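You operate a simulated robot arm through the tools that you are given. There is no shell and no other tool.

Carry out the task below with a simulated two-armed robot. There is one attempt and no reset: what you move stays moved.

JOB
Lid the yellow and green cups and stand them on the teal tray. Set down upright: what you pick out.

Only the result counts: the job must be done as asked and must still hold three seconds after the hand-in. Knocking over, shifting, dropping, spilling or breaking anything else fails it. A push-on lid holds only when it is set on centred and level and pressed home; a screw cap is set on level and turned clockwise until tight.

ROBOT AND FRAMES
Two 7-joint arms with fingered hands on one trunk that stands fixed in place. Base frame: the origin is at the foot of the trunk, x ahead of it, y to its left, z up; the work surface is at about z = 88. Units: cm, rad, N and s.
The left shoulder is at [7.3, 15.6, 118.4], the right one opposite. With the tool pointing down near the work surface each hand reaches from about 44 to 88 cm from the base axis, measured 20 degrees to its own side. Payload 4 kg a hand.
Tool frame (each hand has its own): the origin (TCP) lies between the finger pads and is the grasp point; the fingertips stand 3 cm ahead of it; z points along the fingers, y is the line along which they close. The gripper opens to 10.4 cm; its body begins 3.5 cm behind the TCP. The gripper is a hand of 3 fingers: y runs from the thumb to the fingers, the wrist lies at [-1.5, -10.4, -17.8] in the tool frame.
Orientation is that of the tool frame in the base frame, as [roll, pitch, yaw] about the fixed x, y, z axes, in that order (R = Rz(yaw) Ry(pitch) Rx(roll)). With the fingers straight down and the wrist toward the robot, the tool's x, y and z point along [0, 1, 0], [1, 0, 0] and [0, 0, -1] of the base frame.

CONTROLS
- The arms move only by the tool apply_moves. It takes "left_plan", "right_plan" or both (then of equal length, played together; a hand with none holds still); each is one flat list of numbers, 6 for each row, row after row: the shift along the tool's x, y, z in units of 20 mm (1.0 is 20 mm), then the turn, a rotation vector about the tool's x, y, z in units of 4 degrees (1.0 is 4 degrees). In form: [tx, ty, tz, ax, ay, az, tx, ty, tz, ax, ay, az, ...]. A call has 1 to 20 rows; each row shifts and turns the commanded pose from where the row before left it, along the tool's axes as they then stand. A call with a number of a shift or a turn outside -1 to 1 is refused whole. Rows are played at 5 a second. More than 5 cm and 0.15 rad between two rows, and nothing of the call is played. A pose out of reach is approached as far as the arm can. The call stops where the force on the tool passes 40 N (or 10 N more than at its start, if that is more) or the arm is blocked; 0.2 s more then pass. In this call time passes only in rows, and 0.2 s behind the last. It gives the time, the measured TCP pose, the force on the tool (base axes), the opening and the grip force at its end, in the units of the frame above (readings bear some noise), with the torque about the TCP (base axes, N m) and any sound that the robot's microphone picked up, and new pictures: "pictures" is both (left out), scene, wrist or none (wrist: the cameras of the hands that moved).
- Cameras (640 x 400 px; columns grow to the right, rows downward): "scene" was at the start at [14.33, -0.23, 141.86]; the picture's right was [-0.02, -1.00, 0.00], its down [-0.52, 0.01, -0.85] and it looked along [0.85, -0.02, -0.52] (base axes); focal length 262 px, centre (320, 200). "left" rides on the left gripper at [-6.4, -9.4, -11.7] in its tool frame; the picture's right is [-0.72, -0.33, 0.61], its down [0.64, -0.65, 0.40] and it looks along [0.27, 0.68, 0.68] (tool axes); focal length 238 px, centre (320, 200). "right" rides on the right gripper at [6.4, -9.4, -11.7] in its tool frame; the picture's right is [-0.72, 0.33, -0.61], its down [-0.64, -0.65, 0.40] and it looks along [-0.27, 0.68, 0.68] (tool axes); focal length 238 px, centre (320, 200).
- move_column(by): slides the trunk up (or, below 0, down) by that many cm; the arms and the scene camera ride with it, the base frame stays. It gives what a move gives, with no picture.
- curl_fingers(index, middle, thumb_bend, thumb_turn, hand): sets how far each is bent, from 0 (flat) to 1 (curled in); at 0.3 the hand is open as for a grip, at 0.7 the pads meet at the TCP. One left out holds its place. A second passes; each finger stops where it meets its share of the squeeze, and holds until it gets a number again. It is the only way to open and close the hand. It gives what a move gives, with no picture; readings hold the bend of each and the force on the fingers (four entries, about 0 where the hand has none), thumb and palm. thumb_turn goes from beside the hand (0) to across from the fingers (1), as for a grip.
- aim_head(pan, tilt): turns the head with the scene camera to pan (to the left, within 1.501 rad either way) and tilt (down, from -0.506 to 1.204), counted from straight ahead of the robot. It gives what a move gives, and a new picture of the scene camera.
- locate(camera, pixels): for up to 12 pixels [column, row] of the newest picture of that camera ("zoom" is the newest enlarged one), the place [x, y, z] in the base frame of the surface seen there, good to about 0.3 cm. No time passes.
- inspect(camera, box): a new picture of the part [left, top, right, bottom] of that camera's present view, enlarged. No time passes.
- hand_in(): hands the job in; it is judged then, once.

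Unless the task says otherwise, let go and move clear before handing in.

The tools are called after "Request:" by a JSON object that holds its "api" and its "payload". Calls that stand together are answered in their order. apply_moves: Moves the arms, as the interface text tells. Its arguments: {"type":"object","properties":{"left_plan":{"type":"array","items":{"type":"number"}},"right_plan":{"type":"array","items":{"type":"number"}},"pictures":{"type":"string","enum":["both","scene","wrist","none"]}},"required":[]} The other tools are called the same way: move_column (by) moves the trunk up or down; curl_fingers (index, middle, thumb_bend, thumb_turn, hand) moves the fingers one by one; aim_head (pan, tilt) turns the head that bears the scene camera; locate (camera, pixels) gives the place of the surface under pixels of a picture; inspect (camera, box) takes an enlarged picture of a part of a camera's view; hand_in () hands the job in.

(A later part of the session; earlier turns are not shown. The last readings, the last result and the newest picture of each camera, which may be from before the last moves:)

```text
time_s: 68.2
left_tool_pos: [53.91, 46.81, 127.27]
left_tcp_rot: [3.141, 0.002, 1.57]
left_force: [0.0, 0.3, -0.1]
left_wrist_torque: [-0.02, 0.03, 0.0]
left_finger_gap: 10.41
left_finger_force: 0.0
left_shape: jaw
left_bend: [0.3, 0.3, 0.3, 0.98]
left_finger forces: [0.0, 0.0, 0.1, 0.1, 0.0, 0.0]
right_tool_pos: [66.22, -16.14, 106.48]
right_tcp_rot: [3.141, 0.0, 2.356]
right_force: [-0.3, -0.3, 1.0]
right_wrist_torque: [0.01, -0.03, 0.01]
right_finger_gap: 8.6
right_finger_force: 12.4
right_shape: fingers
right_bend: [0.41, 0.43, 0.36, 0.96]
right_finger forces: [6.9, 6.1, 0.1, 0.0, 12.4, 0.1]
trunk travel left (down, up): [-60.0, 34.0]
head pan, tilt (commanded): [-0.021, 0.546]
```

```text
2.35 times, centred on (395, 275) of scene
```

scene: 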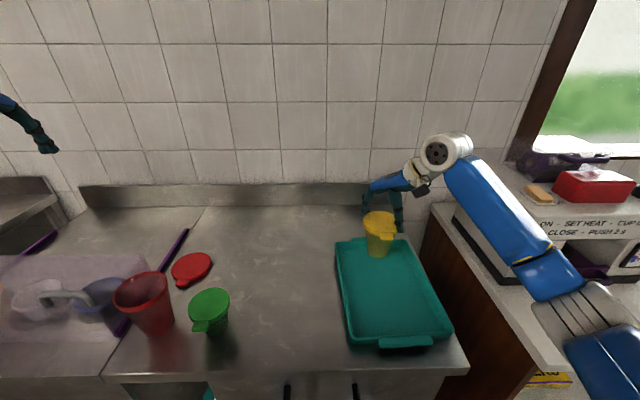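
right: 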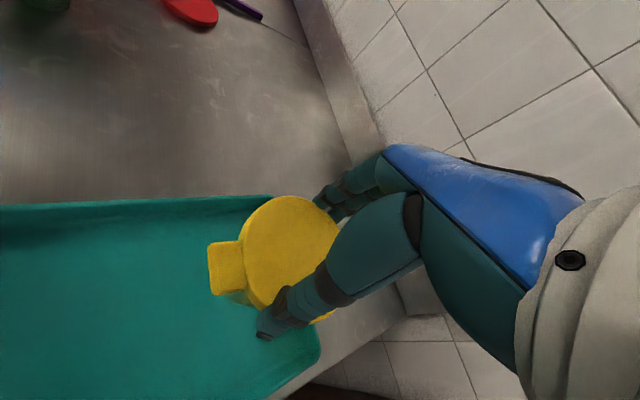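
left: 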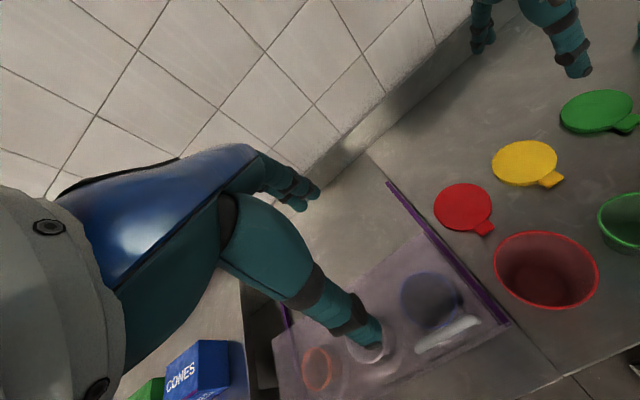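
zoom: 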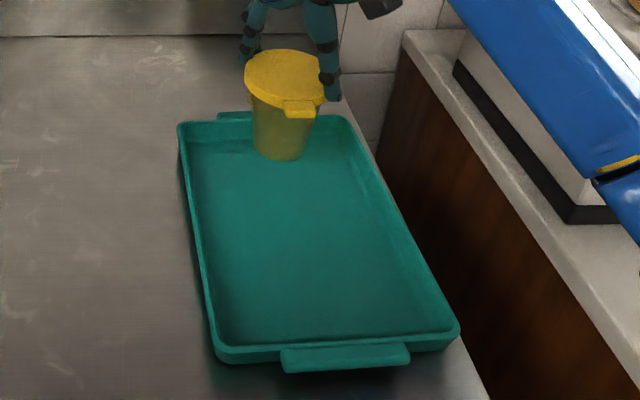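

The cup is above the tray's far half. Before lowering, I'll check elbow clearance to the sealer and the cup's position.

Request:
{"api": "locate", "payload": {"camera": "scene", "pixels": [[540, 290], [570, 290], [500, 220], [545, 265], [590, 300], [600, 360], [545, 320], [470, 240], [510, 260], [535, 245], [600, 270], [380, 218]]}}

Request:
{"api": "locate", "payload": {"camera": "zoom", "pixels": [[250, 78], [300, 105], [318, 95], [265, 60], [285, 155], [262, 145], [300, 145], [220, 200], [300, 250], [350, 130], [200, 140], [400, 300]]}}

```text
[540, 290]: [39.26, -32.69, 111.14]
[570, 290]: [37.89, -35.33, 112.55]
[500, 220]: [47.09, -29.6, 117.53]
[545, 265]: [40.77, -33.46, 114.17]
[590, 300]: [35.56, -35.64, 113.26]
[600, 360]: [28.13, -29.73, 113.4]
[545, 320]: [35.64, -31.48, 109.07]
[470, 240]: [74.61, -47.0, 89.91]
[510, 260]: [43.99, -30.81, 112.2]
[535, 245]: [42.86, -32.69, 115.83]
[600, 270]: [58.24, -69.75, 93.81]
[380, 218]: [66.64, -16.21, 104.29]
```

```text
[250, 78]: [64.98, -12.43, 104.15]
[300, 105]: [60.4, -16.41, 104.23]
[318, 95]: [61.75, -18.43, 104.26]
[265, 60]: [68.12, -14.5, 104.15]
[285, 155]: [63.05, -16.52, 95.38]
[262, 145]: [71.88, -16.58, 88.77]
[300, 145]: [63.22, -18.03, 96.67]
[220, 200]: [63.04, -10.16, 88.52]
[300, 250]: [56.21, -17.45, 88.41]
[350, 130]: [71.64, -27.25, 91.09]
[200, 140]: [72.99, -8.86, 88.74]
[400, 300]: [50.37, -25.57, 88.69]
```

Clearances are fine. Contact with the tray floor should come at TCP ≈100.6; I'll lower 5.2 cm, then step gently.

Request:
{"api": "apply_moves", "payload": {"right_plan": [0, 0, 0.3, 0, 0, 0, 0, 0, 0.4, 0, 0, 0, 0, 0, 0.4, 0, 0, 0, 0, 0, 0.4, 0, 0, 0, 0, 0, 0.4, 0, 0, 0, 0, 0, 0.3, 0, 0, 0, 0, 0, 0.2, 0, 0, 0, 0, 0, 0.2, 0, 0, 0], "pictures": "both"}}

Request:
{"api": "inspect", "payload": {"camera": "scene", "box": [340, 210, 440, 290]}}

```text
time_s: 70.0
left_tool_pos: [53.82, 46.81, 127.36]
left_tcp_rot: [3.141, 0.003, 1.572]
left_force: [0.1, 0.4, 0.2]
left_wrist_torque: [0.04, -0.01, 0.03]
left_finger_gap: 10.34
left_finger_force: 0.0
left_shape: jaw
left_bend: [0.3, 0.3, 0.3, 0.98]
left_finger forces: [0.0, 0.0, 0.0, 0.0, 0.0, 0.0]
right_tool_pos: [66.1, -16.13, 101.17]
right_tcp_rot: [3.141, 0.0, 2.355]
right_force: [-0.4, 0.3, -1.1]
right_wrist_torque: [0.01, 0.01, 0.0]
right_finger_gap: 8.58
right_finger_force: 12.4
right_shape: fingers
right_bend: [0.41, 0.43, 0.36, 0.96]
right_finger forces: [6.9, 6.0, 0.0, 0.0, 12.4, 0.1]
trunk travel left (down, up): [-60.0, 34.0]
head pan, tilt (commanded): [-0.021, 0.546]
```

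scene: 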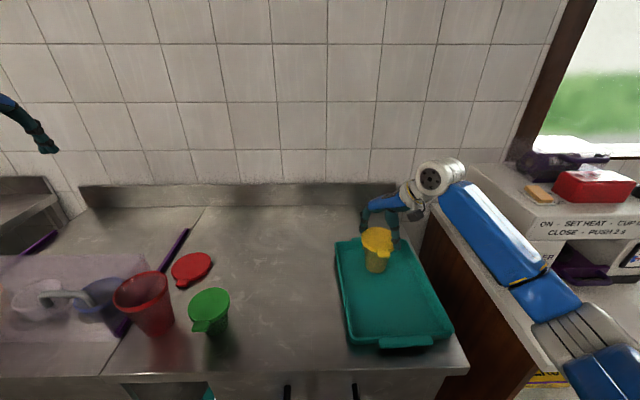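
right: 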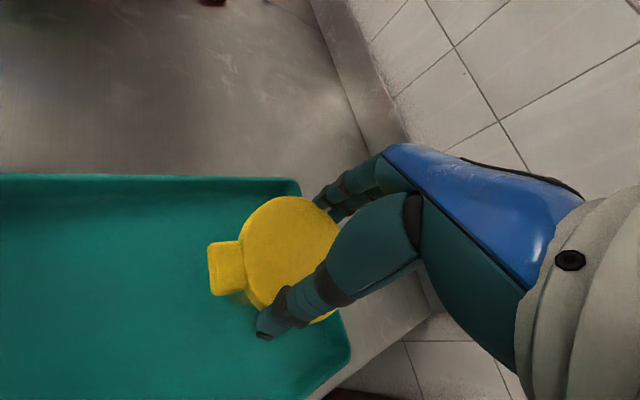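

```text
5.00 times, centred on (390, 250) of scene
```

zoom: 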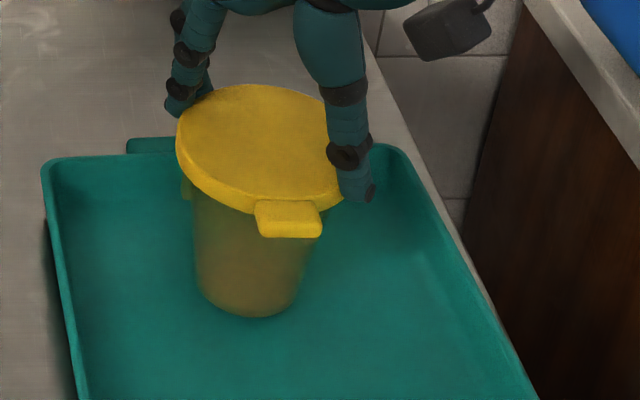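

The cup is just above the tray floor and upright. I'll lower in 1–2 mm steps until it bears on the tray.

Request:
{"api": "apply_moves", "payload": {"right_plan": [0, 0, 0.1, 0, 0, 0, 0, 0, 0.05, 0, 0, 0, 0, 0, 0.05, 0, 0, 0], "pictures": "none"}}

Request:
{"api": "apply_moves", "payload": {"right_plan": [0, 0, 0.05, 0, 0, 0, 0, 0, 0.05, 0, 0, 0], "pictures": "none"}}

Request:
{"api": "inspect", "payload": {"camera": "scene", "box": [340, 210, 440, 290]}}

```text
time_s: 70.8
left_tool_pos: [53.86, 46.89, 127.34]
left_tcp_rot: [-3.141, 0.003, 1.569]
left_force: [-0.7, 0.1, -0.4]
left_wrist_torque: [-0.04, 0.0, -0.01]
left_finger_gap: 10.38
left_finger_force: 0.0
left_shape: jaw
left_bend: [0.3, 0.3, 0.3, 0.98]
left_finger forces: [0.1, 0.0, 0.0, 0.0, 0.0, 0.1]
right_tool_pos: [66.04, -16.15, 100.78]
right_tcp_rot: [3.141, 0.0, 2.356]
right_force: [-0.2, 0.2, -0.2]
right_wrist_torque: [0.01, 0.0, 0.03]
right_finger_gap: 8.6
right_finger_force: 12.6
right_shape: fingers
right_bend: [0.41, 0.43, 0.36, 0.96]
right_finger forces: [6.9, 6.0, 0.0, 0.0, 12.5, 0.1]
trunk travel left (down, up): [-60.0, 34.0]
head pan, tilt (commanded): [-0.021, 0.546]
```

```text
time_s: 71.4
left_tool_pos: [53.72, 46.91, 127.39]
left_tcp_rot: [-3.141, 0.002, 1.57]
left_force: [0.1, -0.3, -0.4]
left_wrist_torque: [0.0, 0.01, 0.01]
left_finger_gap: 10.36
left_finger_force: 0.0
left_shape: jaw
left_bend: [0.3, 0.3, 0.3, 0.98]
left_finger forces: [0.0, 0.1, 0.0, 0.0, 0.0, 0.1]
right_tool_pos: [66.12, -16.1, 100.75]
right_tcp_rot: [3.138, 0.002, 2.355]
right_force: [0.3, -0.2, 3.7]
right_wrist_torque: [-0.03, -0.03, 0.02]
right_finger_gap: 8.62
right_finger_force: 12.9
right_shape: fingers
right_bend: [0.41, 0.43, 0.36, 0.96]
right_finger forces: [7.0, 5.9, 0.0, 0.1, 13.0, 0.1]
trunk travel left (down, up): [-60.0, 34.0]
head pan, tilt (commanded): [-0.021, 0.546]
```

```text
5.00 times, centred on (390, 250) of scene
```

zoom: 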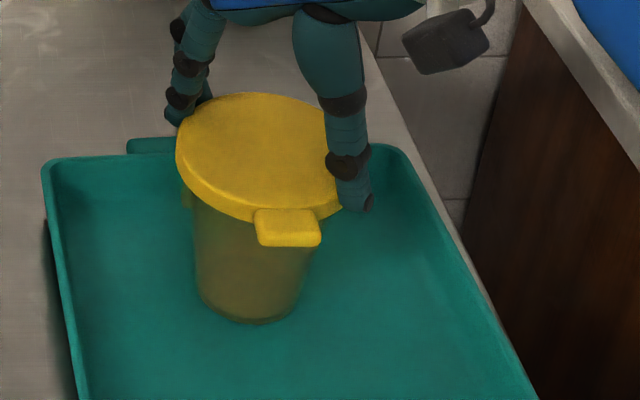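

Contact at 3.7 N: the cup stands on the tray. I'll release gradually.

Request:
{"api": "curl_fingers", "payload": {"hand": "right", "index": 0.41, "middle": 0.41, "thumb_bend": 0.4}}

Request:
{"api": "curl_fingers", "payload": {"hand": "right", "index": 0.28, "middle": 0.28, "thumb_bend": 0.28}}

Request:
{"api": "inspect", "payload": {"camera": "scene", "box": [340, 210, 440, 290]}}

```text
time_s: 72.4
left_tool_pos: [53.77, 46.88, 127.35]
left_tcp_rot: [3.141, 0.001, 1.571]
left_force: [0.1, -0.4, 1.0]
left_wrist_torque: [0.01, -0.04, -0.01]
left_finger_gap: 10.36
left_finger_force: 0.0
left_shape: jaw
left_bend: [0.3, 0.3, 0.3, 0.98]
left_finger forces: [0.0, 0.1, 0.0, 0.0, 0.0, 0.0]
right_tool_pos: [66.09, -16.05, 100.68]
right_tcp_rot: [3.141, 0.002, 2.355]
right_force: [0.1, 0.2, 2.0]
right_wrist_torque: [-0.06, 0.07, 0.0]
right_finger_gap: 8.79
right_finger_force: 4.6
right_shape: fingers
right_bend: [0.39, 0.4, 0.35, 0.97]
right_finger forces: [2.6, 1.6, 0.1, 0.1, 4.9, 0.0]
trunk travel left (down, up): [-60.0, 34.0]
head pan, tilt (commanded): [-0.021, 0.546]
```

```text
time_s: 73.4
left_tool_pos: [53.82, 46.85, 127.33]
left_tcp_rot: [3.141, 0.002, 1.569]
left_force: [-0.2, -0.3, 0.9]
left_wrist_torque: [0.0, 0.01, 0.0]
left_finger_gap: 10.37
left_finger_force: 0.1
left_shape: jaw
left_bend: [0.3, 0.3, 0.3, 0.98]
left_finger forces: [0.0, 0.0, 0.0, 0.0, 0.1, 0.0]
right_tool_pos: [66.05, -16.16, 100.7]
right_tcp_rot: [3.141, -0.002, 2.357]
right_force: [-0.5, 0.7, -0.5]
right_wrist_torque: [-0.02, -0.03, -0.03]
right_finger_gap: 10.74
right_finger_force: 0.1
right_shape: fingers
right_bend: [0.28, 0.28, 0.28, 0.97]
right_finger forces: [0.0, 0.0, 0.1, 0.1, 0.0, 0.0]
trunk travel left (down, up): [-60.0, 34.0]
head pan, tilt (commanded): [-0.021, 0.546]
```

```text
5.00 times, centred on (390, 250) of scene
```

zoom: 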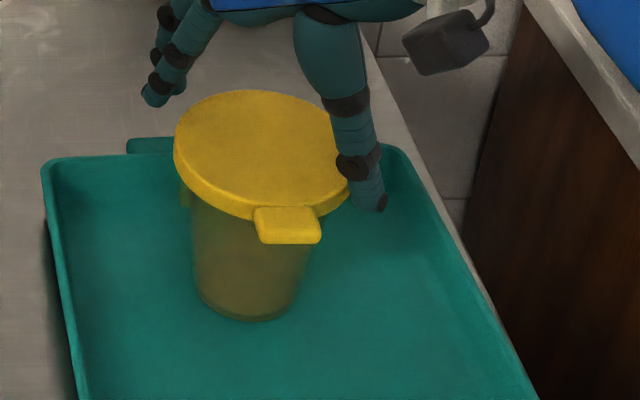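

Yellow cup stands upright on the tray and the hand is open. I'll rise straight up.

Request:
{"api": "apply_moves", "payload": {"right_plan": [0, 0, -0.2, 0, 0, 0, 0, 0, -0.4, 0, 0, 0, 0, 0, -0.7, 0, 0, 0, 0, 0, -0.8, 0, 0, 0, 0, 0, -0.9, 0, 0, 0, 0, 0, -0.9, 0, 0, 0, 0, 0, -0.9, 0, 0, 0], "pictures": "scene"}}

Request:
{"api": "inspect", "payload": {"camera": "scene", "box": [340, 210, 440, 290]}}

Request:
{"api": "locate", "payload": {"camera": "zoom", "pixels": [[178, 155], [195, 115], [250, 94], [310, 108], [345, 150], [345, 180], [310, 205], [245, 208], [195, 185], [262, 150], [288, 225], [250, 300]]}}

```text
time_s: 75.0
left_tool_pos: [53.88, 46.89, 127.38]
left_tcp_rot: [3.141, 0.001, 1.57]
left_force: [-0.9, 0.9, 0.2]
left_wrist_torque: [-0.02, -0.01, 0.01]
left_finger_gap: 10.38
left_finger_force: 0.1
left_shape: jaw
left_bend: [0.3, 0.3, 0.3, 0.98]
left_finger forces: [0.0, 0.0, 0.0, 0.0, 0.1, 0.0]
right_tool_pos: [66.05, -16.07, 110.4]
right_tcp_rot: [-3.14, 0.0, 2.356]
right_force: [0.2, -0.6, 0.3]
right_wrist_torque: [-0.01, -0.01, -0.03]
right_finger_gap: 10.74
right_finger_force: 0.0
right_shape: fingers
right_bend: [0.28, 0.28, 0.28, 0.97]
right_finger forces: [0.0, 0.0, 0.1, 0.0, 0.0, 0.0]
trunk travel left (down, up): [-60.0, 34.0]
head pan, tilt (commanded): [-0.021, 0.546]
```

scene: 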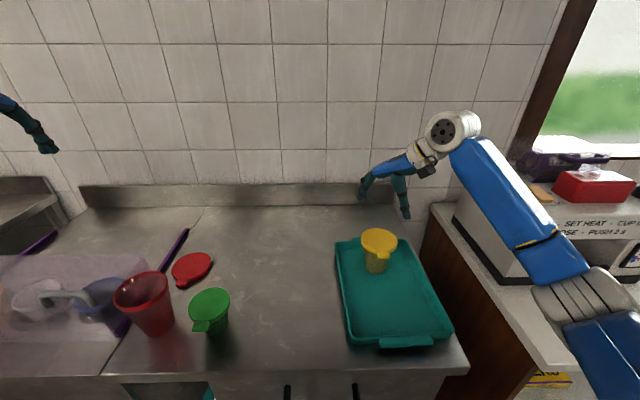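

```text
5.00 times, centred on (390, 250) of scene
```

zoom: 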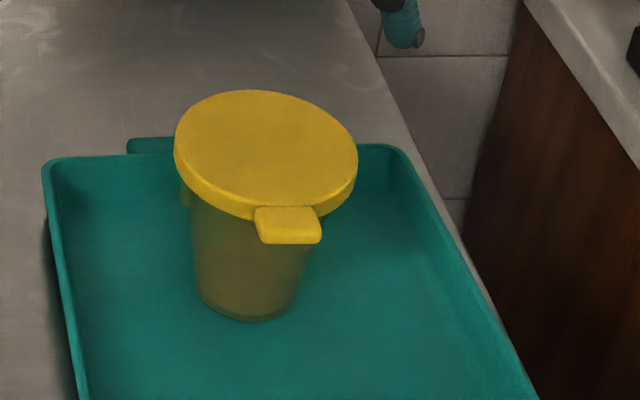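

```text
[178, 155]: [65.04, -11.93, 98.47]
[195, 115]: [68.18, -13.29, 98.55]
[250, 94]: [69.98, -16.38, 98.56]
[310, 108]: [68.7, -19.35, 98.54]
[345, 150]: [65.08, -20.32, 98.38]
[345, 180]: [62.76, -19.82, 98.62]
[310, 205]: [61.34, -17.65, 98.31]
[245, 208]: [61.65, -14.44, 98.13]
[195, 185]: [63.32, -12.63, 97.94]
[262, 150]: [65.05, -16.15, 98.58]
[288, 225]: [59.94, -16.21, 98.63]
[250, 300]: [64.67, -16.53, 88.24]
```

Yellow is stable and level (98.3–98.6) at (65.7, -16.2). Next I'll travel back above the green lid at z≈110.

Request:
{"api": "apply_moves", "payload": {"right_plan": [0.4, 0.165, 0, 0, 0, 0, 0.765, 0.315, 0, 0, 0, 0, 0.765, 0.315, 0, 0, 0, 0, 0.765, 0.315, 0, 0, 0, 0, 0.765, 0.315, 0, 0, 0, 0, 0.765, 0.315, 0, 0, 0, 0, 0.765, 0.315, 0, 0, 0, 0, 0.765, 0.315, 0, 0, 0, 0, 0.765, 0.315, 0, 0, 0, 0, 0.765, 0.315, 0, 0, 0, 0, 0.765, 0.315, 0, 0, 0, 0, 0.765, 0.315, 0, 0, 0, 0, 0.765, 0.315, 0, 0, 0, 0, 0.765, 0.315, 0, 0, 0, 0, 0.765, 0.315, 0, 0, 0, 0, 0.765, 0.315, 0, 0, 0, 0, 0.765, 0.315, 0, 0, 0, 0, 0.765, 0.315, 0, 0, 0, 0, 0.765, 0.315, 0, 0, 0, 0, 0.765, 0.315, 0, 0, 0, 0], "pictures": "none"}}

Request:
{"api": "apply_moves", "payload": {"right_plan": [0.765, 0.315, 0, 0, 0, 0, 0.765, 0.315, 0, 0, 0, 0, 0.765, 0.315, 0, 0, 0, 0, 0.765, 0.315, 0, 0, 0, 0, 0.765, 0.315, 0, 0, 0, 0, 0.37, 0.145, 0, 0, 0, 0], "pictures": "both"}}

```text
time_s: 79.2
left_tool_pos: [53.75, 47.0, 127.32]
left_tcp_rot: [-3.141, 0.001, 1.57]
left_force: [0.1, 0.6, -0.5]
left_wrist_torque: [0.0, -0.03, -0.02]
left_finger_gap: 10.38
left_finger_force: 0.0
left_shape: jaw
left_bend: [0.3, 0.3, 0.3, 0.98]
left_finger forces: [0.1, 0.1, 0.0, 0.1, 0.0, 0.1]
right_tool_pos: [53.52, 14.1, 110.12]
right_tcp_rot: [-3.14, 0.003, 2.356]
right_force: [-0.1, 0.1, -0.5]
right_wrist_torque: [-0.02, -0.02, 0.01]
right_finger_gap: 10.76
right_finger_force: 0.1
right_shape: fingers
right_bend: [0.28, 0.28, 0.28, 0.97]
right_finger forces: [0.1, 0.0, 0.0, 0.1, 0.0, 0.1]
trunk travel left (down, up): [-60.0, 34.0]
head pan, tilt (commanded): [-0.021, 0.546]
```

```text
time_s: 80.6
left_tool_pos: [53.79, 46.98, 127.41]
left_tcp_rot: [-3.14, 0.003, 1.571]
left_force: [0.9, -0.5, 0.3]
left_wrist_torque: [0.03, -0.02, 0.0]
left_finger_gap: 10.39
left_finger_force: 0.1
left_shape: jaw
left_bend: [0.3, 0.3, 0.3, 0.98]
left_finger forces: [0.0, 0.0, 0.0, 0.0, 0.1, 0.1]
right_tool_pos: [50.25, 22.19, 110.32]
right_tcp_rot: [-3.14, 0.002, 2.357]
right_force: [0.5, 1.2, -0.1]
right_wrist_torque: [-0.03, 0.0, -0.02]
right_finger_gap: 10.77
right_finger_force: 0.2
right_shape: fingers
right_bend: [0.28, 0.28, 0.28, 0.97]
right_finger forces: [0.0, 0.0, 0.0, 0.1, 0.0, 0.0]
trunk travel left (down, up): [-60.0, 34.0]
head pan, tilt (commanded): [-0.021, 0.546]
```

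scene: 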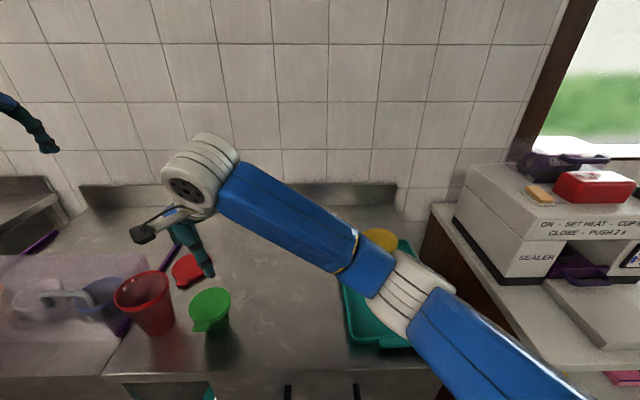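
right: 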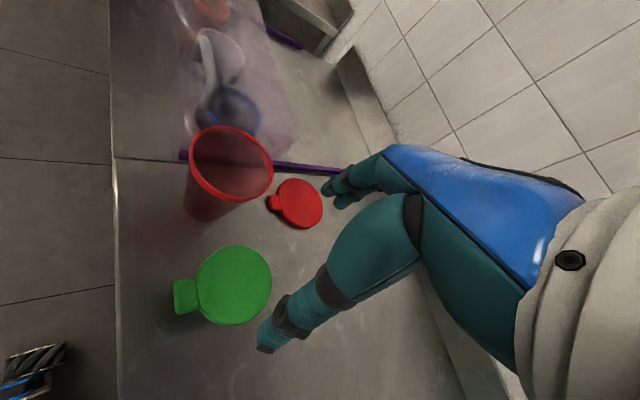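

Above the green lid. I'll narrow the fingers to the 0.32 opening I released at (to stay clear of the red cup) and descend to just above, then to grip height 97.7.

Request:
{"api": "curl_fingers", "payload": {"hand": "right", "index": 0.32, "middle": 0.32, "thumb_bend": 0.32}}

Request:
{"api": "apply_moves", "payload": {"right_plan": [0, 0, 0.5, 0, 0, 0, 0, 0, 0.8, 0, 0, 0, 0, 0, 0.8, 0, 0, 0, 0, 0, 0.8, 0, 0, 0, 0, 0, 0.8, 0, 0, 0, 0, 0, 0.6, 0, 0, 0, 0, 0, 0.5, 0, 0, 0], "pictures": "both"}}

Request:
{"api": "inspect", "payload": {"camera": "scene", "box": [170, 262, 250, 342]}}

```text
time_s: 81.6
left_tool_pos: [53.89, 46.8, 127.19]
left_tcp_rot: [-3.141, 0.0, 1.57]
left_force: [0.0, 0.0, 0.0]
left_wrist_torque: [0.0, 0.0, 0.01]
left_finger_gap: 10.38
left_finger_force: 0.0
left_shape: jaw
left_bend: [0.3, 0.3, 0.3, 0.98]
left_finger forces: [0.1, 0.0, 0.0, 0.1, 0.0, 0.0]
right_tool_pos: [50.32, 22.13, 110.27]
right_tcp_rot: [-3.141, 0.0, 2.357]
right_force: [0.1, -1.0, 0.7]
right_wrist_torque: [0.01, 0.03, -0.01]
right_finger_gap: 9.9
right_finger_force: 0.1
right_shape: fingers
right_bend: [0.32, 0.32, 0.32, 0.97]
right_finger forces: [0.2, 0.0, 0.0, 0.0, 0.1, 0.1]
trunk travel left (down, up): [-60.0, 34.0]
head pan, tilt (commanded): [-0.021, 0.546]
```

```text
time_s: 83.2
left_tool_pos: [53.81, 46.91, 127.28]
left_tcp_rot: [-3.141, 0.003, 1.572]
left_force: [0.1, 0.2, 0.2]
left_wrist_torque: [0.02, 0.02, 0.01]
left_finger_gap: 10.37
left_finger_force: 0.1
left_shape: jaw
left_bend: [0.3, 0.3, 0.3, 0.98]
left_finger forces: [0.0, 0.0, 0.0, 0.0, 0.0, 0.1]
right_tool_pos: [50.46, 22.15, 100.61]
right_tcp_rot: [3.141, -0.001, 2.356]
right_force: [-0.6, -0.2, 0.4]
right_wrist_torque: [-0.04, 0.0, -0.02]
right_finger_gap: 9.92
right_finger_force: 0.1
right_shape: fingers
right_bend: [0.32, 0.32, 0.32, 0.97]
right_finger forces: [0.0, 0.0, 0.1, 0.0, 0.0, 0.0]
trunk travel left (down, up): [-60.0, 34.0]
head pan, tilt (commanded): [-0.021, 0.546]
```

scene: 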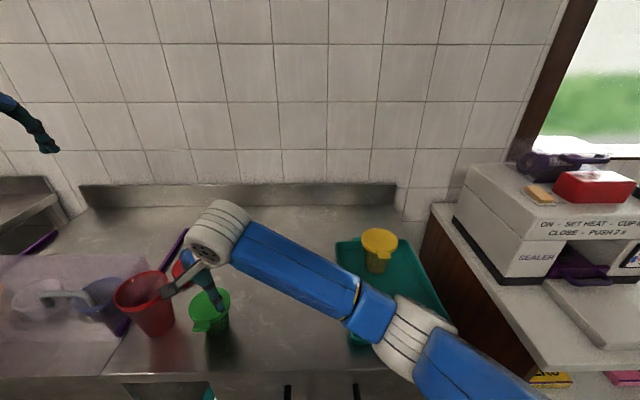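
right: 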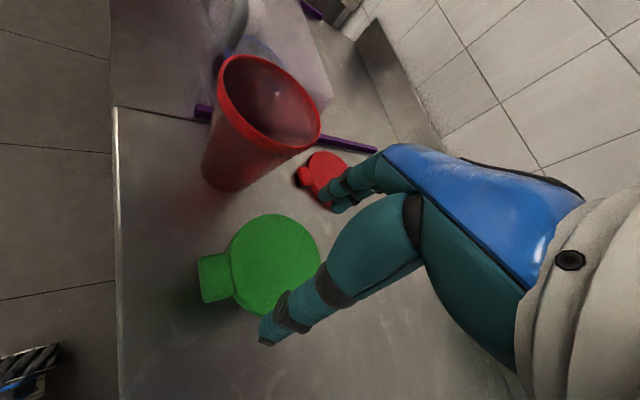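

```text
5.00 times, centred on (210, 302) of scene
```

zoom: 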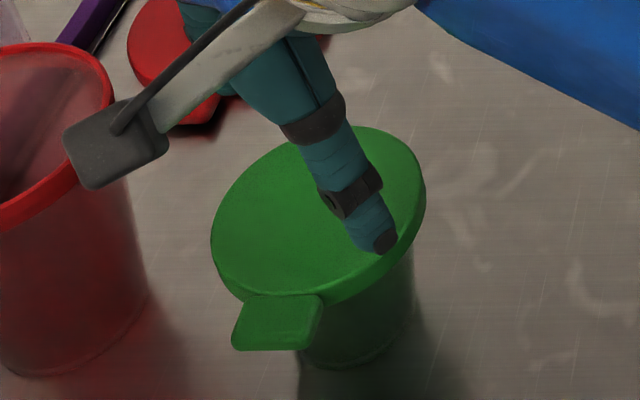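

Aligned over the green lid. I'll lower to the grip height of 97.7 with a tiny correction.

Request:
{"api": "apply_moves", "payload": {"right_plan": [0.02, -0.045, 0.4, 0, 0, 0, 0, 0, 0.4, 0, 0, 0, 0, 0, 0.35, 0, 0, 0, 0, 0, 0.28, 0, 0, 0], "pictures": "none"}}

Request:
{"api": "curl_fingers", "payload": {"hand": "right", "index": 0.39, "middle": 0.39, "thumb_bend": 0.38}}

Request:
{"api": "inspect", "payload": {"camera": "scene", "box": [170, 262, 250, 342]}}

```text
time_s: 84.2
left_tool_pos: [53.74, 46.89, 127.32]
left_tcp_rot: [3.141, 0.002, 1.571]
left_force: [-0.3, 0.2, 0.9]
left_wrist_torque: [0.01, 0.01, -0.02]
left_finger_gap: 10.36
left_finger_force: 0.1
left_shape: jaw
left_bend: [0.3, 0.3, 0.3, 0.98]
left_finger forces: [0.1, 0.0, 0.1, 0.0, 0.0, 0.1]
right_tool_pos: [50.34, 22.17, 97.66]
right_tcp_rot: [-3.14, 0.001, 2.356]
right_force: [0.2, -0.2, 0.4]
right_wrist_torque: [-0.01, 0.0, -0.03]
right_finger_gap: 9.89
right_finger_force: 0.0
right_shape: fingers
right_bend: [0.32, 0.32, 0.32, 0.97]
right_finger forces: [0.1, 0.0, 0.0, 0.0, 0.0, 0.0]
trunk travel left (down, up): [-60.0, 34.0]
head pan, tilt (commanded): [-0.021, 0.546]
```

```text
time_s: 85.2
left_tool_pos: [53.86, 47.02, 127.36]
left_tcp_rot: [3.141, 0.001, 1.57]
left_force: [0.3, 0.3, -0.7]
left_wrist_torque: [0.01, 0.01, -0.03]
left_finger_gap: 10.33
left_finger_force: 0.0
left_shape: jaw
left_bend: [0.3, 0.3, 0.3, 0.98]
left_finger forces: [0.1, 0.0, 0.0, 0.0, 0.0, 0.0]
right_tool_pos: [50.26, 22.09, 97.86]
right_tcp_rot: [3.141, -0.001, 2.356]
right_force: [-1.4, 0.5, 0.0]
right_wrist_torque: [-0.02, -0.01, 0.03]
right_finger_gap: 8.27
right_finger_force: 0.3
right_shape: fingers
right_bend: [0.39, 0.39, 0.38, 0.97]
right_finger forces: [0.0, 0.0, 0.0, 0.0, 0.2, 0.1]
trunk travel left (down, up): [-60.0, 34.0]
head pan, tilt (commanded): [-0.021, 0.546]
```

```text
5.00 times, centred on (210, 302) of scene
```

zoom: 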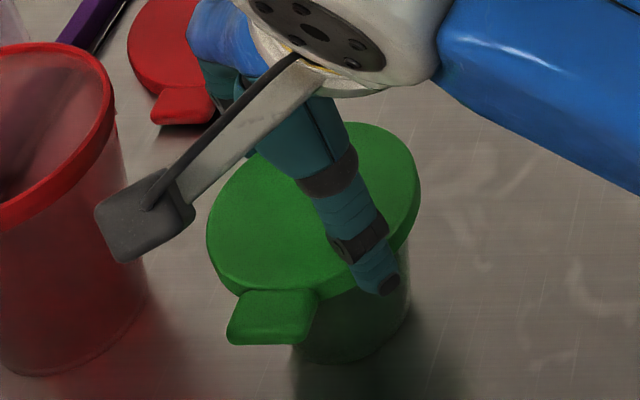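

The thumb touched first and nudged the cup about 2 mm; it stays upright. I'll bring the fingers in to balance, then tighten.

Request:
{"api": "curl_fingers", "payload": {"hand": "right", "index": 0.42, "middle": 0.42, "thumb_bend": 0.4}}

Request:
{"api": "curl_fingers", "payload": {"hand": "right", "index": 0.47, "middle": 0.47, "thumb_bend": 0.46}}

Request:
{"api": "curl_fingers", "payload": {"hand": "right", "index": 0.53, "middle": 0.53, "thumb_bend": 0.53}}

Request:
{"api": "inspect", "payload": {"camera": "scene", "box": [170, 262, 250, 342]}}

```text
time_s: 86.2
left_tool_pos: [53.86, 46.84, 127.34]
left_tcp_rot: [-3.14, 0.002, 1.572]
left_force: [-0.6, -0.2, 0.5]
left_wrist_torque: [-0.01, -0.02, -0.02]
left_finger_gap: 10.37
left_finger_force: 0.1
left_shape: jaw
left_bend: [0.3, 0.3, 0.3, 0.98]
left_finger forces: [0.1, 0.1, 0.1, 0.0, 0.0, 0.1]
right_tool_pos: [50.34, 22.18, 97.79]
right_tcp_rot: [-3.14, 0.0, 2.357]
right_force: [-0.7, 0.8, 0.6]
right_wrist_torque: [0.02, 0.0, 0.01]
right_finger_gap: 7.92
right_finger_force: 0.9
right_shape: fingers
right_bend: [0.41, 0.42, 0.39, 0.97]
right_finger forces: [0.9, 0.2, 0.0, 0.0, 1.2, 0.0]
trunk travel left (down, up): [-60.0, 34.0]
head pan, tilt (commanded): [-0.021, 0.546]
```

```text
time_s: 87.2
left_tool_pos: [53.8, 46.89, 127.45]
left_tcp_rot: [-3.139, 0.001, 1.571]
left_force: [1.4, 0.0, 0.6]
left_wrist_torque: [-0.04, 0.0, 0.01]
left_finger_gap: 10.34
left_finger_force: 0.1
left_shape: jaw
left_bend: [0.3, 0.3, 0.3, 0.98]
left_finger forces: [0.0, 0.1, 0.1, 0.0, 0.0, 0.0]
right_tool_pos: [50.44, 22.23, 97.78]
right_tcp_rot: [3.142, -0.001, 2.356]
right_force: [0.6, 0.4, 0.4]
right_wrist_torque: [0.01, 0.0, -0.03]
right_finger_gap: 7.7
right_finger_force: 6.4
right_shape: fingers
right_bend: [0.42, 0.44, 0.4, 0.97]
right_finger forces: [3.9, 2.4, 0.0, 0.1, 6.1, 0.0]
trunk travel left (down, up): [-60.0, 34.0]
head pan, tilt (commanded): [-0.021, 0.546]
```

```text
time_s: 88.2
left_tool_pos: [53.88, 46.91, 127.31]
left_tcp_rot: [-3.141, 0.001, 1.571]
left_force: [1.3, 0.3, 1.1]
left_wrist_torque: [0.02, -0.04, 0.03]
left_finger_gap: 10.37
left_finger_force: 0.2
left_shape: jaw
left_bend: [0.3, 0.3, 0.3, 0.98]
left_finger forces: [0.0, 0.1, 0.0, 0.1, 0.0, 0.1]
right_tool_pos: [50.37, 22.0, 97.78]
right_tcp_rot: [3.14, -0.001, 2.356]
right_force: [0.3, 0.4, 2.8]
right_wrist_torque: [0.05, 0.01, -0.01]
right_finger_gap: 7.59
right_finger_force: 12.5
right_shape: fingers
right_bend: [0.44, 0.47, 0.4, 0.97]
right_finger forces: [7.4, 5.3, 0.0, 0.0, 12.4, 0.1]
trunk travel left (down, up): [-60.0, 34.0]
head pan, tilt (commanded): [-0.021, 0.546]
```

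```text
5.00 times, centred on (210, 302) of scene
```

zoom: 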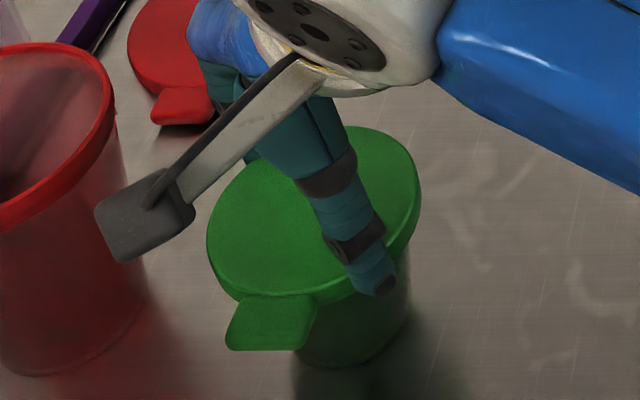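

The grip is 12.5 N and balanced. I'll test-lift the green cup slowly by about 1.2 cm.

Request:
{"api": "apply_moves", "payload": {"right_plan": [0, 0, -0.05, 0, 0, 0, 0, 0, -0.05, 0, 0, 0, 0, 0, -0.1, 0, 0, 0, 0, 0, -0.1, 0, 0, 0, 0, 0, -0.15, 0, 0, 0, 0, 0, -0.15, 0, 0, 0], "pictures": "none"}}

Request:
{"api": "inspect", "payload": {"camera": "scene", "box": [170, 262, 250, 342]}}

```text
time_s: 89.6
left_tool_pos: [53.79, 46.86, 127.31]
left_tcp_rot: [-3.14, 0.002, 1.571]
left_force: [0.3, -0.4, 0.4]
left_wrist_torque: [-0.02, 0.02, -0.03]
left_finger_gap: 10.41
left_finger_force: 0.1
left_shape: jaw
left_bend: [0.3, 0.3, 0.3, 0.98]
left_finger forces: [0.1, 0.1, 0.0, 0.0, 0.0, 0.0]
right_tool_pos: [50.23, 22.05, 98.92]
right_tcp_rot: [-3.141, 0.001, 2.358]
right_force: [-0.4, 0.3, -0.9]
right_wrist_torque: [0.04, 0.01, -0.01]
right_finger_gap: 7.56
right_finger_force: 12.4
right_shape: fingers
right_bend: [0.44, 0.47, 0.4, 0.97]
right_finger forces: [7.1, 4.9, 0.0, 0.1, 12.4, 0.0]
trunk travel left (down, up): [-60.0, 34.0]
head pan, tilt (commanded): [-0.021, 0.546]
```

```text
5.00 times, centred on (210, 302) of scene
```

zoom: 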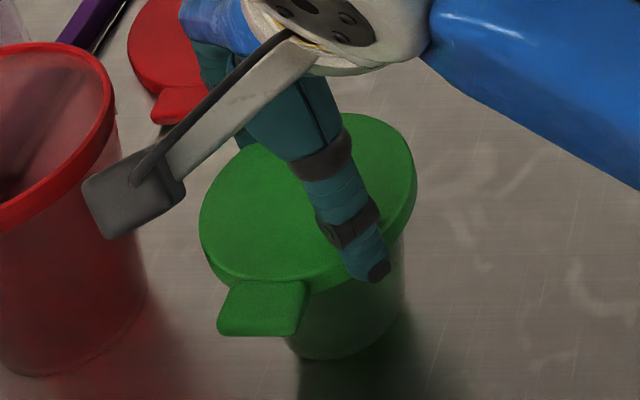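

The green cup also rises with its lid. I'll raise it to about z=104.5 and carry it toward (52, -15), leaving finger room from the yellow cup's tab.

Request:
{"api": "apply_moves", "payload": {"right_plan": [0, 0, -0.25, 0, 0, 0, 0, 0, -0.4, 0, 0, 0, 0, 0, -0.5, 0, 0, 0, 0, 0, -0.5, 0, 0, 0, 0, 0, -0.5, 0, 0, 0, 0, 0, -0.4, 0, 0, 0, 0, 0, -0.25, 0, 0, 0], "pictures": "none"}}

Request:
{"api": "apply_moves", "payload": {"right_plan": [-0.25, -0.22, 0, 0, 0, 0, -0.4, -0.355, 0, 0, 0, 0, -0.55, -0.488, 0, 0, 0, 0, -0.55, -0.488, 0, 0, 0, 0, -0.55, -0.488, 0, 0, 0, 0, -0.55, -0.488, 0, 0, 0, 0, -0.55, -0.488, 0, 0, 0, 0, -0.55, -0.488, 0, 0, 0, 0, -0.55, -0.488, 0, 0, 0, 0, -0.55, -0.488, 0, 0, 0, 0, -0.55, -0.488, 0, 0, 0, 0, -0.55, -0.488, 0, 0, 0, 0, -0.4, -0.355, 0, 0, 0, 0, -0.25, -0.22, 0, 0, 0, 0], "pictures": "both"}}

```text
time_s: 91.2
left_tool_pos: [53.8, 47.01, 127.3]
left_tcp_rot: [3.141, 0.003, 1.571]
left_force: [0.2, 0.1, 0.1]
left_wrist_torque: [0.01, -0.02, 0.0]
left_finger_gap: 10.36
left_finger_force: 0.1
left_shape: jaw
left_bend: [0.3, 0.3, 0.3, 0.98]
left_finger forces: [0.0, 0.1, 0.0, 0.0, 0.0, 0.0]
right_tool_pos: [50.21, 22.05, 104.48]
right_tcp_rot: [3.141, 0.001, 2.355]
right_force: [0.2, 0.2, -0.8]
right_wrist_torque: [-0.01, 0.01, 0.02]
right_finger_gap: 7.59
right_finger_force: 12.3
right_shape: fingers
right_bend: [0.44, 0.47, 0.4, 0.97]
right_finger forces: [7.0, 5.1, 0.1, 0.0, 12.3, 0.0]
trunk travel left (down, up): [-60.0, 34.0]
head pan, tilt (commanded): [-0.021, 0.546]
```

```text
time_s: 94.2
left_tool_pos: [53.88, 46.91, 127.28]
left_tcp_rot: [3.141, 0.002, 1.571]
left_force: [0.1, -0.1, -0.5]
left_wrist_torque: [0.02, 0.04, -0.01]
left_finger_gap: 10.36
left_finger_force: 0.0
left_shape: jaw
left_bend: [0.3, 0.3, 0.3, 0.98]
left_finger forces: [0.1, 0.0, 0.0, 0.1, 0.0, 0.0]
right_tool_pos: [51.25, 3.88, 104.52]
right_tcp_rot: [-3.141, 0.0, 2.356]
right_force: [-0.1, -0.4, -0.8]
right_wrist_torque: [0.01, 0.0, 0.02]
right_finger_gap: 7.56
right_finger_force: 12.4
right_shape: fingers
right_bend: [0.44, 0.47, 0.4, 0.97]
right_finger forces: [7.1, 5.0, 0.0, 0.0, 12.4, 0.0]
trunk travel left (down, up): [-60.0, 34.0]
head pan, tilt (commanded): [-0.021, 0.546]
```

scene: 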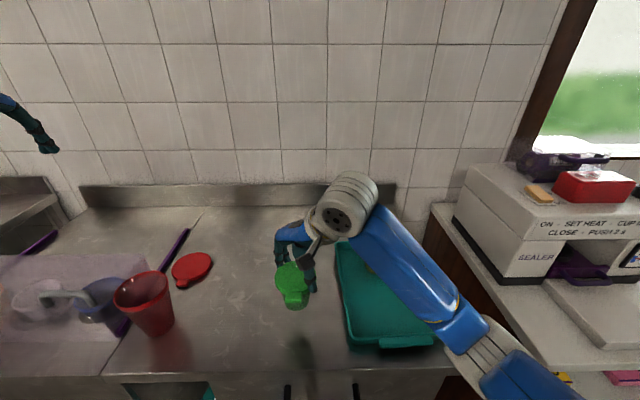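
right: 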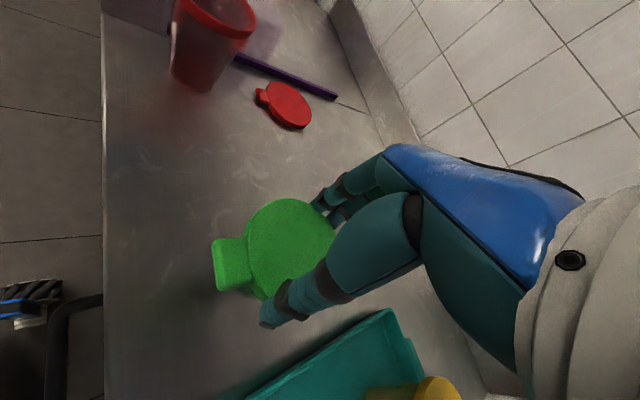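

Halfway there, cup hanging level. I'll continue to the target above the tray's near half.

Request:
{"api": "apply_moves", "payload": {"right_plan": [-0.25, -0.22, 0, 0, 0, 0, -0.45, -0.39, 0, 0, 0, 0, -0.56, -0.49, 0, 0, 0, 0, -0.56, -0.49, 0, 0, 0, 0, -0.56, -0.49, 0, 0, 0, 0, -0.56, -0.49, 0, 0, 0, 0, -0.56, -0.49, 0, 0, 0, 0, -0.56, -0.49, 0, 0, 0, 0, -0.56, -0.49, 0, 0, 0, 0, -0.56, -0.49, 0, 0, 0, 0, -0.56, -0.49, 0, 0, 0, 0, -0.56, -0.49, 0, 0, 0, 0, -0.45, -0.39, 0, 0, 0, 0, -0.24, -0.21, 0, 0, 0, 0], "pictures": "both"}}

Request:
{"api": "inspect", "payload": {"camera": "scene", "box": [310, 200, 470, 360]}}

```text
time_s: 97.2
left_tool_pos: [53.87, 46.88, 127.29]
left_tcp_rot: [3.141, 0.0, 1.571]
left_force: [0.1, 0.0, -0.1]
left_wrist_torque: [-0.01, 0.0, 0.0]
left_finger_gap: 10.38
left_finger_force: 0.1
left_shape: jaw
left_bend: [0.3, 0.3, 0.3, 0.98]
left_finger forces: [0.0, 0.0, 0.1, 0.1, 0.0, 0.1]
right_tool_pos: [52.61, -14.63, 104.67]
right_tcp_rot: [-3.141, 0.002, 2.356]
right_force: [0.7, 0.6, -0.6]
right_wrist_torque: [-0.01, -0.04, -0.04]
right_finger_gap: 7.55
right_finger_force: 11.9
right_shape: fingers
right_bend: [0.44, 0.48, 0.4, 0.97]
right_finger forces: [7.1, 5.0, 0.0, 0.0, 12.3, 0.0]
trunk travel left (down, up): [-60.0, 34.0]
head pan, tilt (commanded): [-0.021, 0.546]
```

scene: 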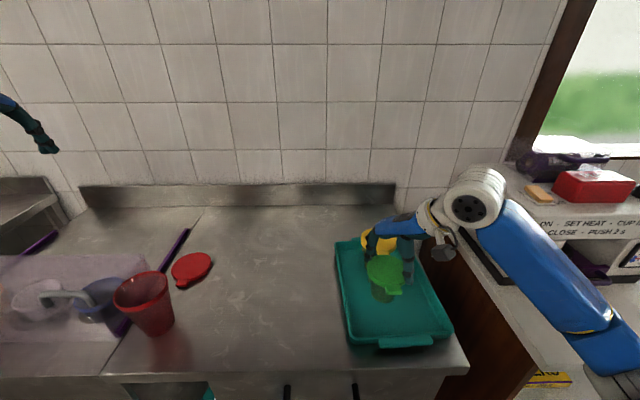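
right: 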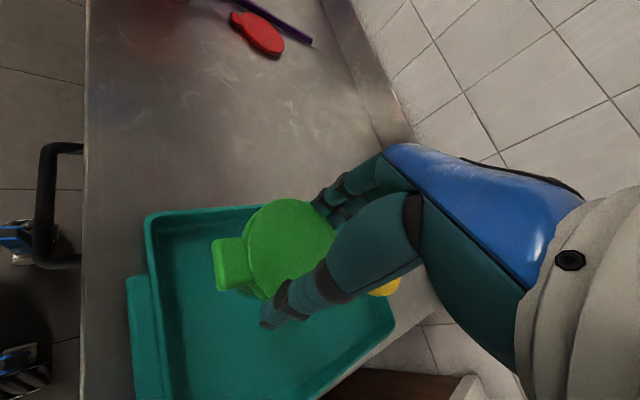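

```text
2.50 times, centred on (390, 280) of scene
```

zoom: 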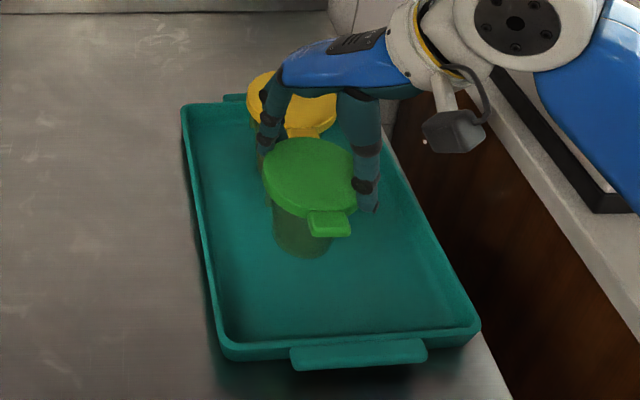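

The green cup is over the near half of the tray with room to the yellow cup. Contact should come at about TCP 98.2; I'll lower 5.6 cm first.

Request:
{"api": "apply_moves", "payload": {"right_plan": [0, 0, 0.3, 0, 0, 0, 0, 0, 0.4, 0, 0, 0, 0, 0, 0.4, 0, 0, 0, 0, 0, 0.4, 0, 0, 0, 0, 0, 0.4, 0, 0, 0, 0, 0, 0.4, 0, 0, 0, 0, 0, 0.3, 0, 0, 0, 0, 0, 0.2, 0, 0, 0], "pictures": "both"}}

Request:
{"api": "inspect", "payload": {"camera": "scene", "box": [340, 220, 440, 320]}}

```text
time_s: 99.0
left_tool_pos: [53.85, 46.8, 127.29]
left_tcp_rot: [-3.141, 0.002, 1.571]
left_force: [-0.3, -0.5, 0.7]
left_wrist_torque: [0.0, 0.01, -0.01]
left_finger_gap: 10.36
left_finger_force: 0.0
left_shape: jaw
left_bend: [0.3, 0.3, 0.3, 0.98]
left_finger forces: [0.1, 0.1, 0.0, 0.0, 0.1, 0.0]
right_tool_pos: [52.47, -14.76, 99.06]
right_tcp_rot: [3.141, 0.002, 2.356]
right_force: [0.2, -0.2, 0.1]
right_wrist_torque: [0.02, -0.02, 0.0]
right_finger_gap: 7.55
right_finger_force: 12.1
right_shape: fingers
right_bend: [0.44, 0.48, 0.4, 0.97]
right_finger forces: [7.0, 5.0, 0.0, 0.0, 12.3, 0.0]
trunk travel left (down, up): [-60.0, 34.0]
head pan, tilt (commanded): [-0.021, 0.546]
```

scene: 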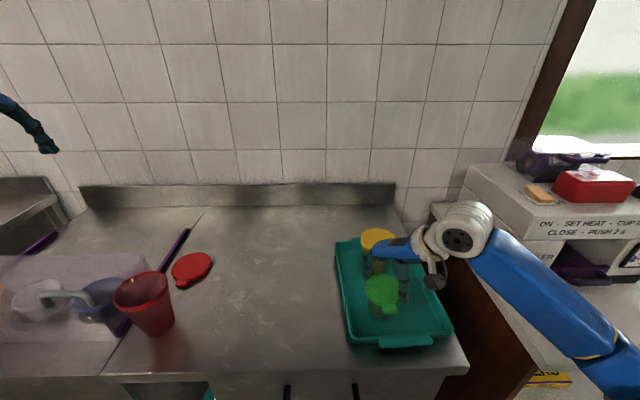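
right: 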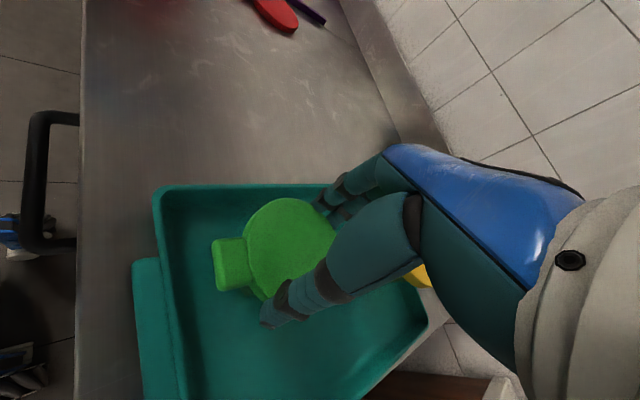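

```text
4.00 times, centred on (390, 270) of scene
```

zoom: 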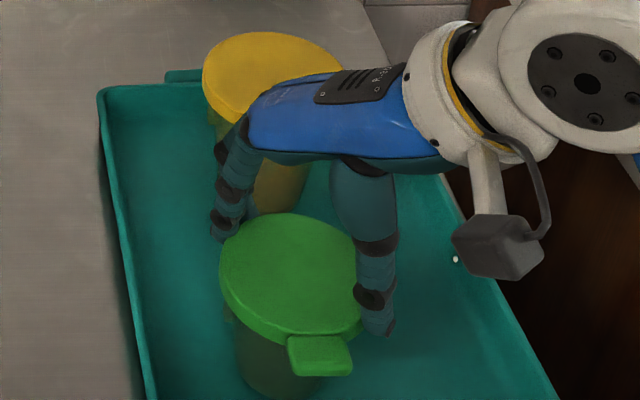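

The cup hangs just above the tray floor. I'll lower in 1–2 mm steps until contact.

Request:
{"api": "apply_moves", "payload": {"right_plan": [0, 0, 0.1, 0, 0, 0, 0, 0, 0.1, 0, 0, 0, 0, 0, 0.05, 0, 0, 0], "pictures": "none"}}

Request:
{"api": "apply_moves", "payload": {"right_plan": [0, 0, 0.05, 0, 0, 0, 0, 0, 0.05, 0, 0, 0], "pictures": "none"}}

Request:
{"api": "apply_moves", "payload": {"right_plan": [0, 0, 0.05, 0, 0, 0, 0, 0, 0.05, 0, 0, 0], "pictures": "none"}}

Request:
{"api": "inspect", "payload": {"camera": "scene", "box": [340, 230, 440, 330]}}

```text
time_s: 99.8
left_tool_pos: [53.94, 46.97, 127.42]
left_tcp_rot: [-3.14, 0.002, 1.572]
left_force: [-0.4, 0.3, -0.1]
left_wrist_torque: [-0.02, 0.01, -0.03]
left_finger_gap: 10.41
left_finger_force: 0.1
left_shape: jaw
left_bend: [0.3, 0.3, 0.3, 0.98]
left_finger forces: [0.0, 0.0, 0.0, 0.0, 0.1, 0.0]
right_tool_pos: [52.46, -14.66, 98.44]
right_tcp_rot: [3.142, 0.001, 2.356]
right_force: [0.5, 0.0, 0.1]
right_wrist_torque: [-0.02, 0.03, 0.0]
right_finger_gap: 7.53
right_finger_force: 11.9
right_shape: fingers
right_bend: [0.44, 0.48, 0.4, 0.97]
right_finger forces: [7.1, 5.0, 0.1, 0.0, 12.3, 0.0]
trunk travel left (down, up): [-60.0, 34.0]
head pan, tilt (commanded): [-0.021, 0.546]
```

```text
time_s: 100.4
left_tool_pos: [53.71, 46.95, 127.24]
left_tcp_rot: [3.14, 0.002, 1.57]
left_force: [1.2, -1.1, -0.3]
left_wrist_torque: [0.0, 0.0, 0.02]
left_finger_gap: 10.38
left_finger_force: 0.0
left_shape: jaw
left_bend: [0.3, 0.3, 0.3, 0.98]
left_finger forces: [0.0, 0.0, 0.0, 0.0, 0.0, 0.0]
right_tool_pos: [52.47, -14.73, 98.37]
right_tcp_rot: [3.14, 0.001, 2.357]
right_force: [0.7, 0.8, 2.5]
right_wrist_torque: [-0.03, 0.01, 0.0]
right_finger_gap: 7.53
right_finger_force: 12.5
right_shape: fingers
right_bend: [0.44, 0.48, 0.4, 0.96]
right_finger forces: [7.3, 4.9, 0.0, 0.0, 12.5, 0.0]
trunk travel left (down, up): [-60.0, 34.0]
head pan, tilt (commanded): [-0.021, 0.546]
```

```text
time_s: 101.0
left_tool_pos: [53.65, 47.01, 127.41]
left_tcp_rot: [3.138, -0.001, 1.57]
left_force: [-0.6, 0.2, -0.8]
left_wrist_torque: [0.0, -0.01, 0.02]
left_finger_gap: 10.36
left_finger_force: 0.1
left_shape: jaw
left_bend: [0.3, 0.3, 0.3, 0.98]
left_finger forces: [0.0, 0.1, 0.1, 0.0, 0.0, 0.1]
right_tool_pos: [52.51, -14.68, 98.19]
right_tcp_rot: [3.139, 0.003, 2.357]
right_force: [-0.2, 0.4, 9.0]
right_wrist_torque: [-0.02, 0.02, -0.03]
right_finger_gap: 7.58
right_finger_force: 12.9
right_shape: fingers
right_bend: [0.44, 0.48, 0.4, 0.96]
right_finger forces: [6.9, 4.9, 0.0, 0.0, 13.2, 0.0]
trunk travel left (down, up): [-60.0, 34.0]
head pan, tilt (commanded): [-0.021, 0.546]
```

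```text
4.00 times, centred on (390, 280) of scene
```

zoom: 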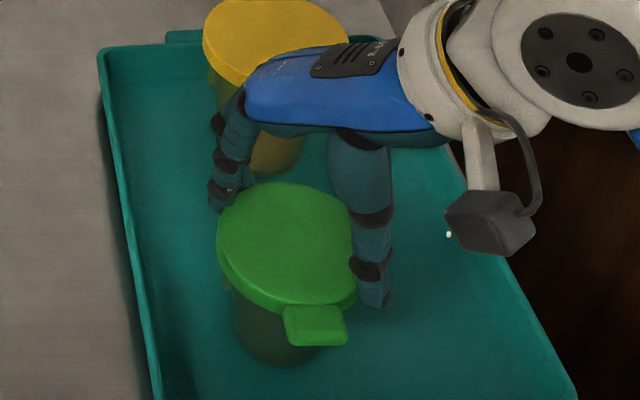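

Solid contact at 9 N. I'll ease off slightly, then release in steps.

Request:
{"api": "apply_moves", "payload": {"right_plan": [0, 0, -0.08, 0, 0, 0], "pictures": "none"}}

Request:
{"api": "curl_fingers", "payload": {"hand": "right", "index": 0.45, "middle": 0.45, "thumb_bend": 0.44}}

Request:
{"api": "curl_fingers", "payload": {"hand": "right", "index": 0.32, "middle": 0.32, "thumb_bend": 0.32}}

Request:
{"api": "inspect", "payload": {"camera": "scene", "box": [340, 230, 440, 330]}}

```text
time_s: 101.4
left_tool_pos: [53.84, 47.06, 127.21]
left_tcp_rot: [3.141, 0.001, 1.571]
left_force: [-0.3, 0.8, 0.5]
left_wrist_torque: [0.01, -0.03, 0.0]
left_finger_gap: 10.36
left_finger_force: 0.0
left_shape: jaw
left_bend: [0.3, 0.3, 0.3, 0.98]
left_finger forces: [0.0, 0.0, 0.0, 0.1, 0.0, 0.1]
right_tool_pos: [52.4, -14.66, 98.24]
right_tcp_rot: [-3.141, 0.004, 2.357]
right_force: [0.4, 1.2, 7.3]
right_wrist_torque: [0.01, -0.04, -0.04]
right_finger_gap: 7.56
right_finger_force: 12.5
right_shape: fingers
right_bend: [0.44, 0.48, 0.4, 0.96]
right_finger forces: [7.2, 5.2, 0.0, 0.0, 12.9, 0.0]
trunk travel left (down, up): [-60.0, 34.0]
head pan, tilt (commanded): [-0.021, 0.546]
```

```text
time_s: 102.4
left_tool_pos: [53.73, 46.94, 127.32]
left_tcp_rot: [3.141, 0.003, 1.568]
left_force: [0.7, 0.3, 0.3]
left_wrist_torque: [-0.02, -0.01, 0.03]
left_finger_gap: 10.38
left_finger_force: 0.1
left_shape: jaw
left_bend: [0.3, 0.3, 0.3, 0.98]
left_finger forces: [0.1, 0.0, 0.0, 0.0, 0.1, 0.0]
right_tool_pos: [52.54, -14.69, 98.05]
right_tcp_rot: [3.14, 0.004, 2.357]
right_force: [-1.4, 0.0, 3.4]
right_wrist_torque: [-0.03, 0.06, 0.01]
right_finger_gap: 7.76
right_finger_force: 4.6
right_shape: fingers
right_bend: [0.43, 0.44, 0.39, 0.97]
right_finger forces: [2.4, 1.1, 0.0, 0.0, 4.9, 0.0]
trunk travel left (down, up): [-60.0, 34.0]
head pan, tilt (commanded): [-0.021, 0.546]
```

```text
time_s: 103.4
left_tool_pos: [53.86, 46.87, 127.28]
left_tcp_rot: [3.141, 0.001, 1.571]
left_force: [-0.6, 1.4, 1.1]
left_wrist_torque: [0.04, 0.05, -0.02]
left_finger_gap: 10.35
left_finger_force: 0.1
left_shape: jaw
left_bend: [0.3, 0.3, 0.3, 0.98]
left_finger forces: [0.1, 0.1, 0.0, 0.0, 0.0, 0.0]
right_tool_pos: [52.5, -14.62, 98.09]
right_tcp_rot: [-3.141, -0.001, 2.357]
right_force: [0.0, -0.6, 0.3]
right_wrist_torque: [0.03, -0.01, -0.05]
right_finger_gap: 9.76
right_finger_force: 0.1
right_shape: fingers
right_bend: [0.32, 0.32, 0.32, 0.97]
right_finger forces: [0.0, 0.0, 0.0, 0.0, 0.0, 0.0]
trunk travel left (down, up): [-60.0, 34.0]
head pan, tilt (commanded): [-0.021, 0.546]
```

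```text
4.00 times, centred on (390, 280) of scene
```

zoom: 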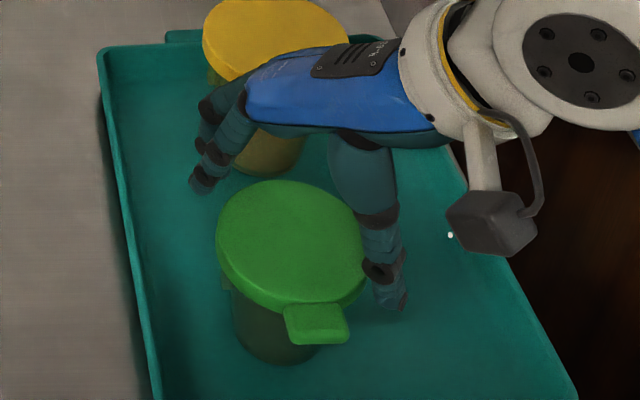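

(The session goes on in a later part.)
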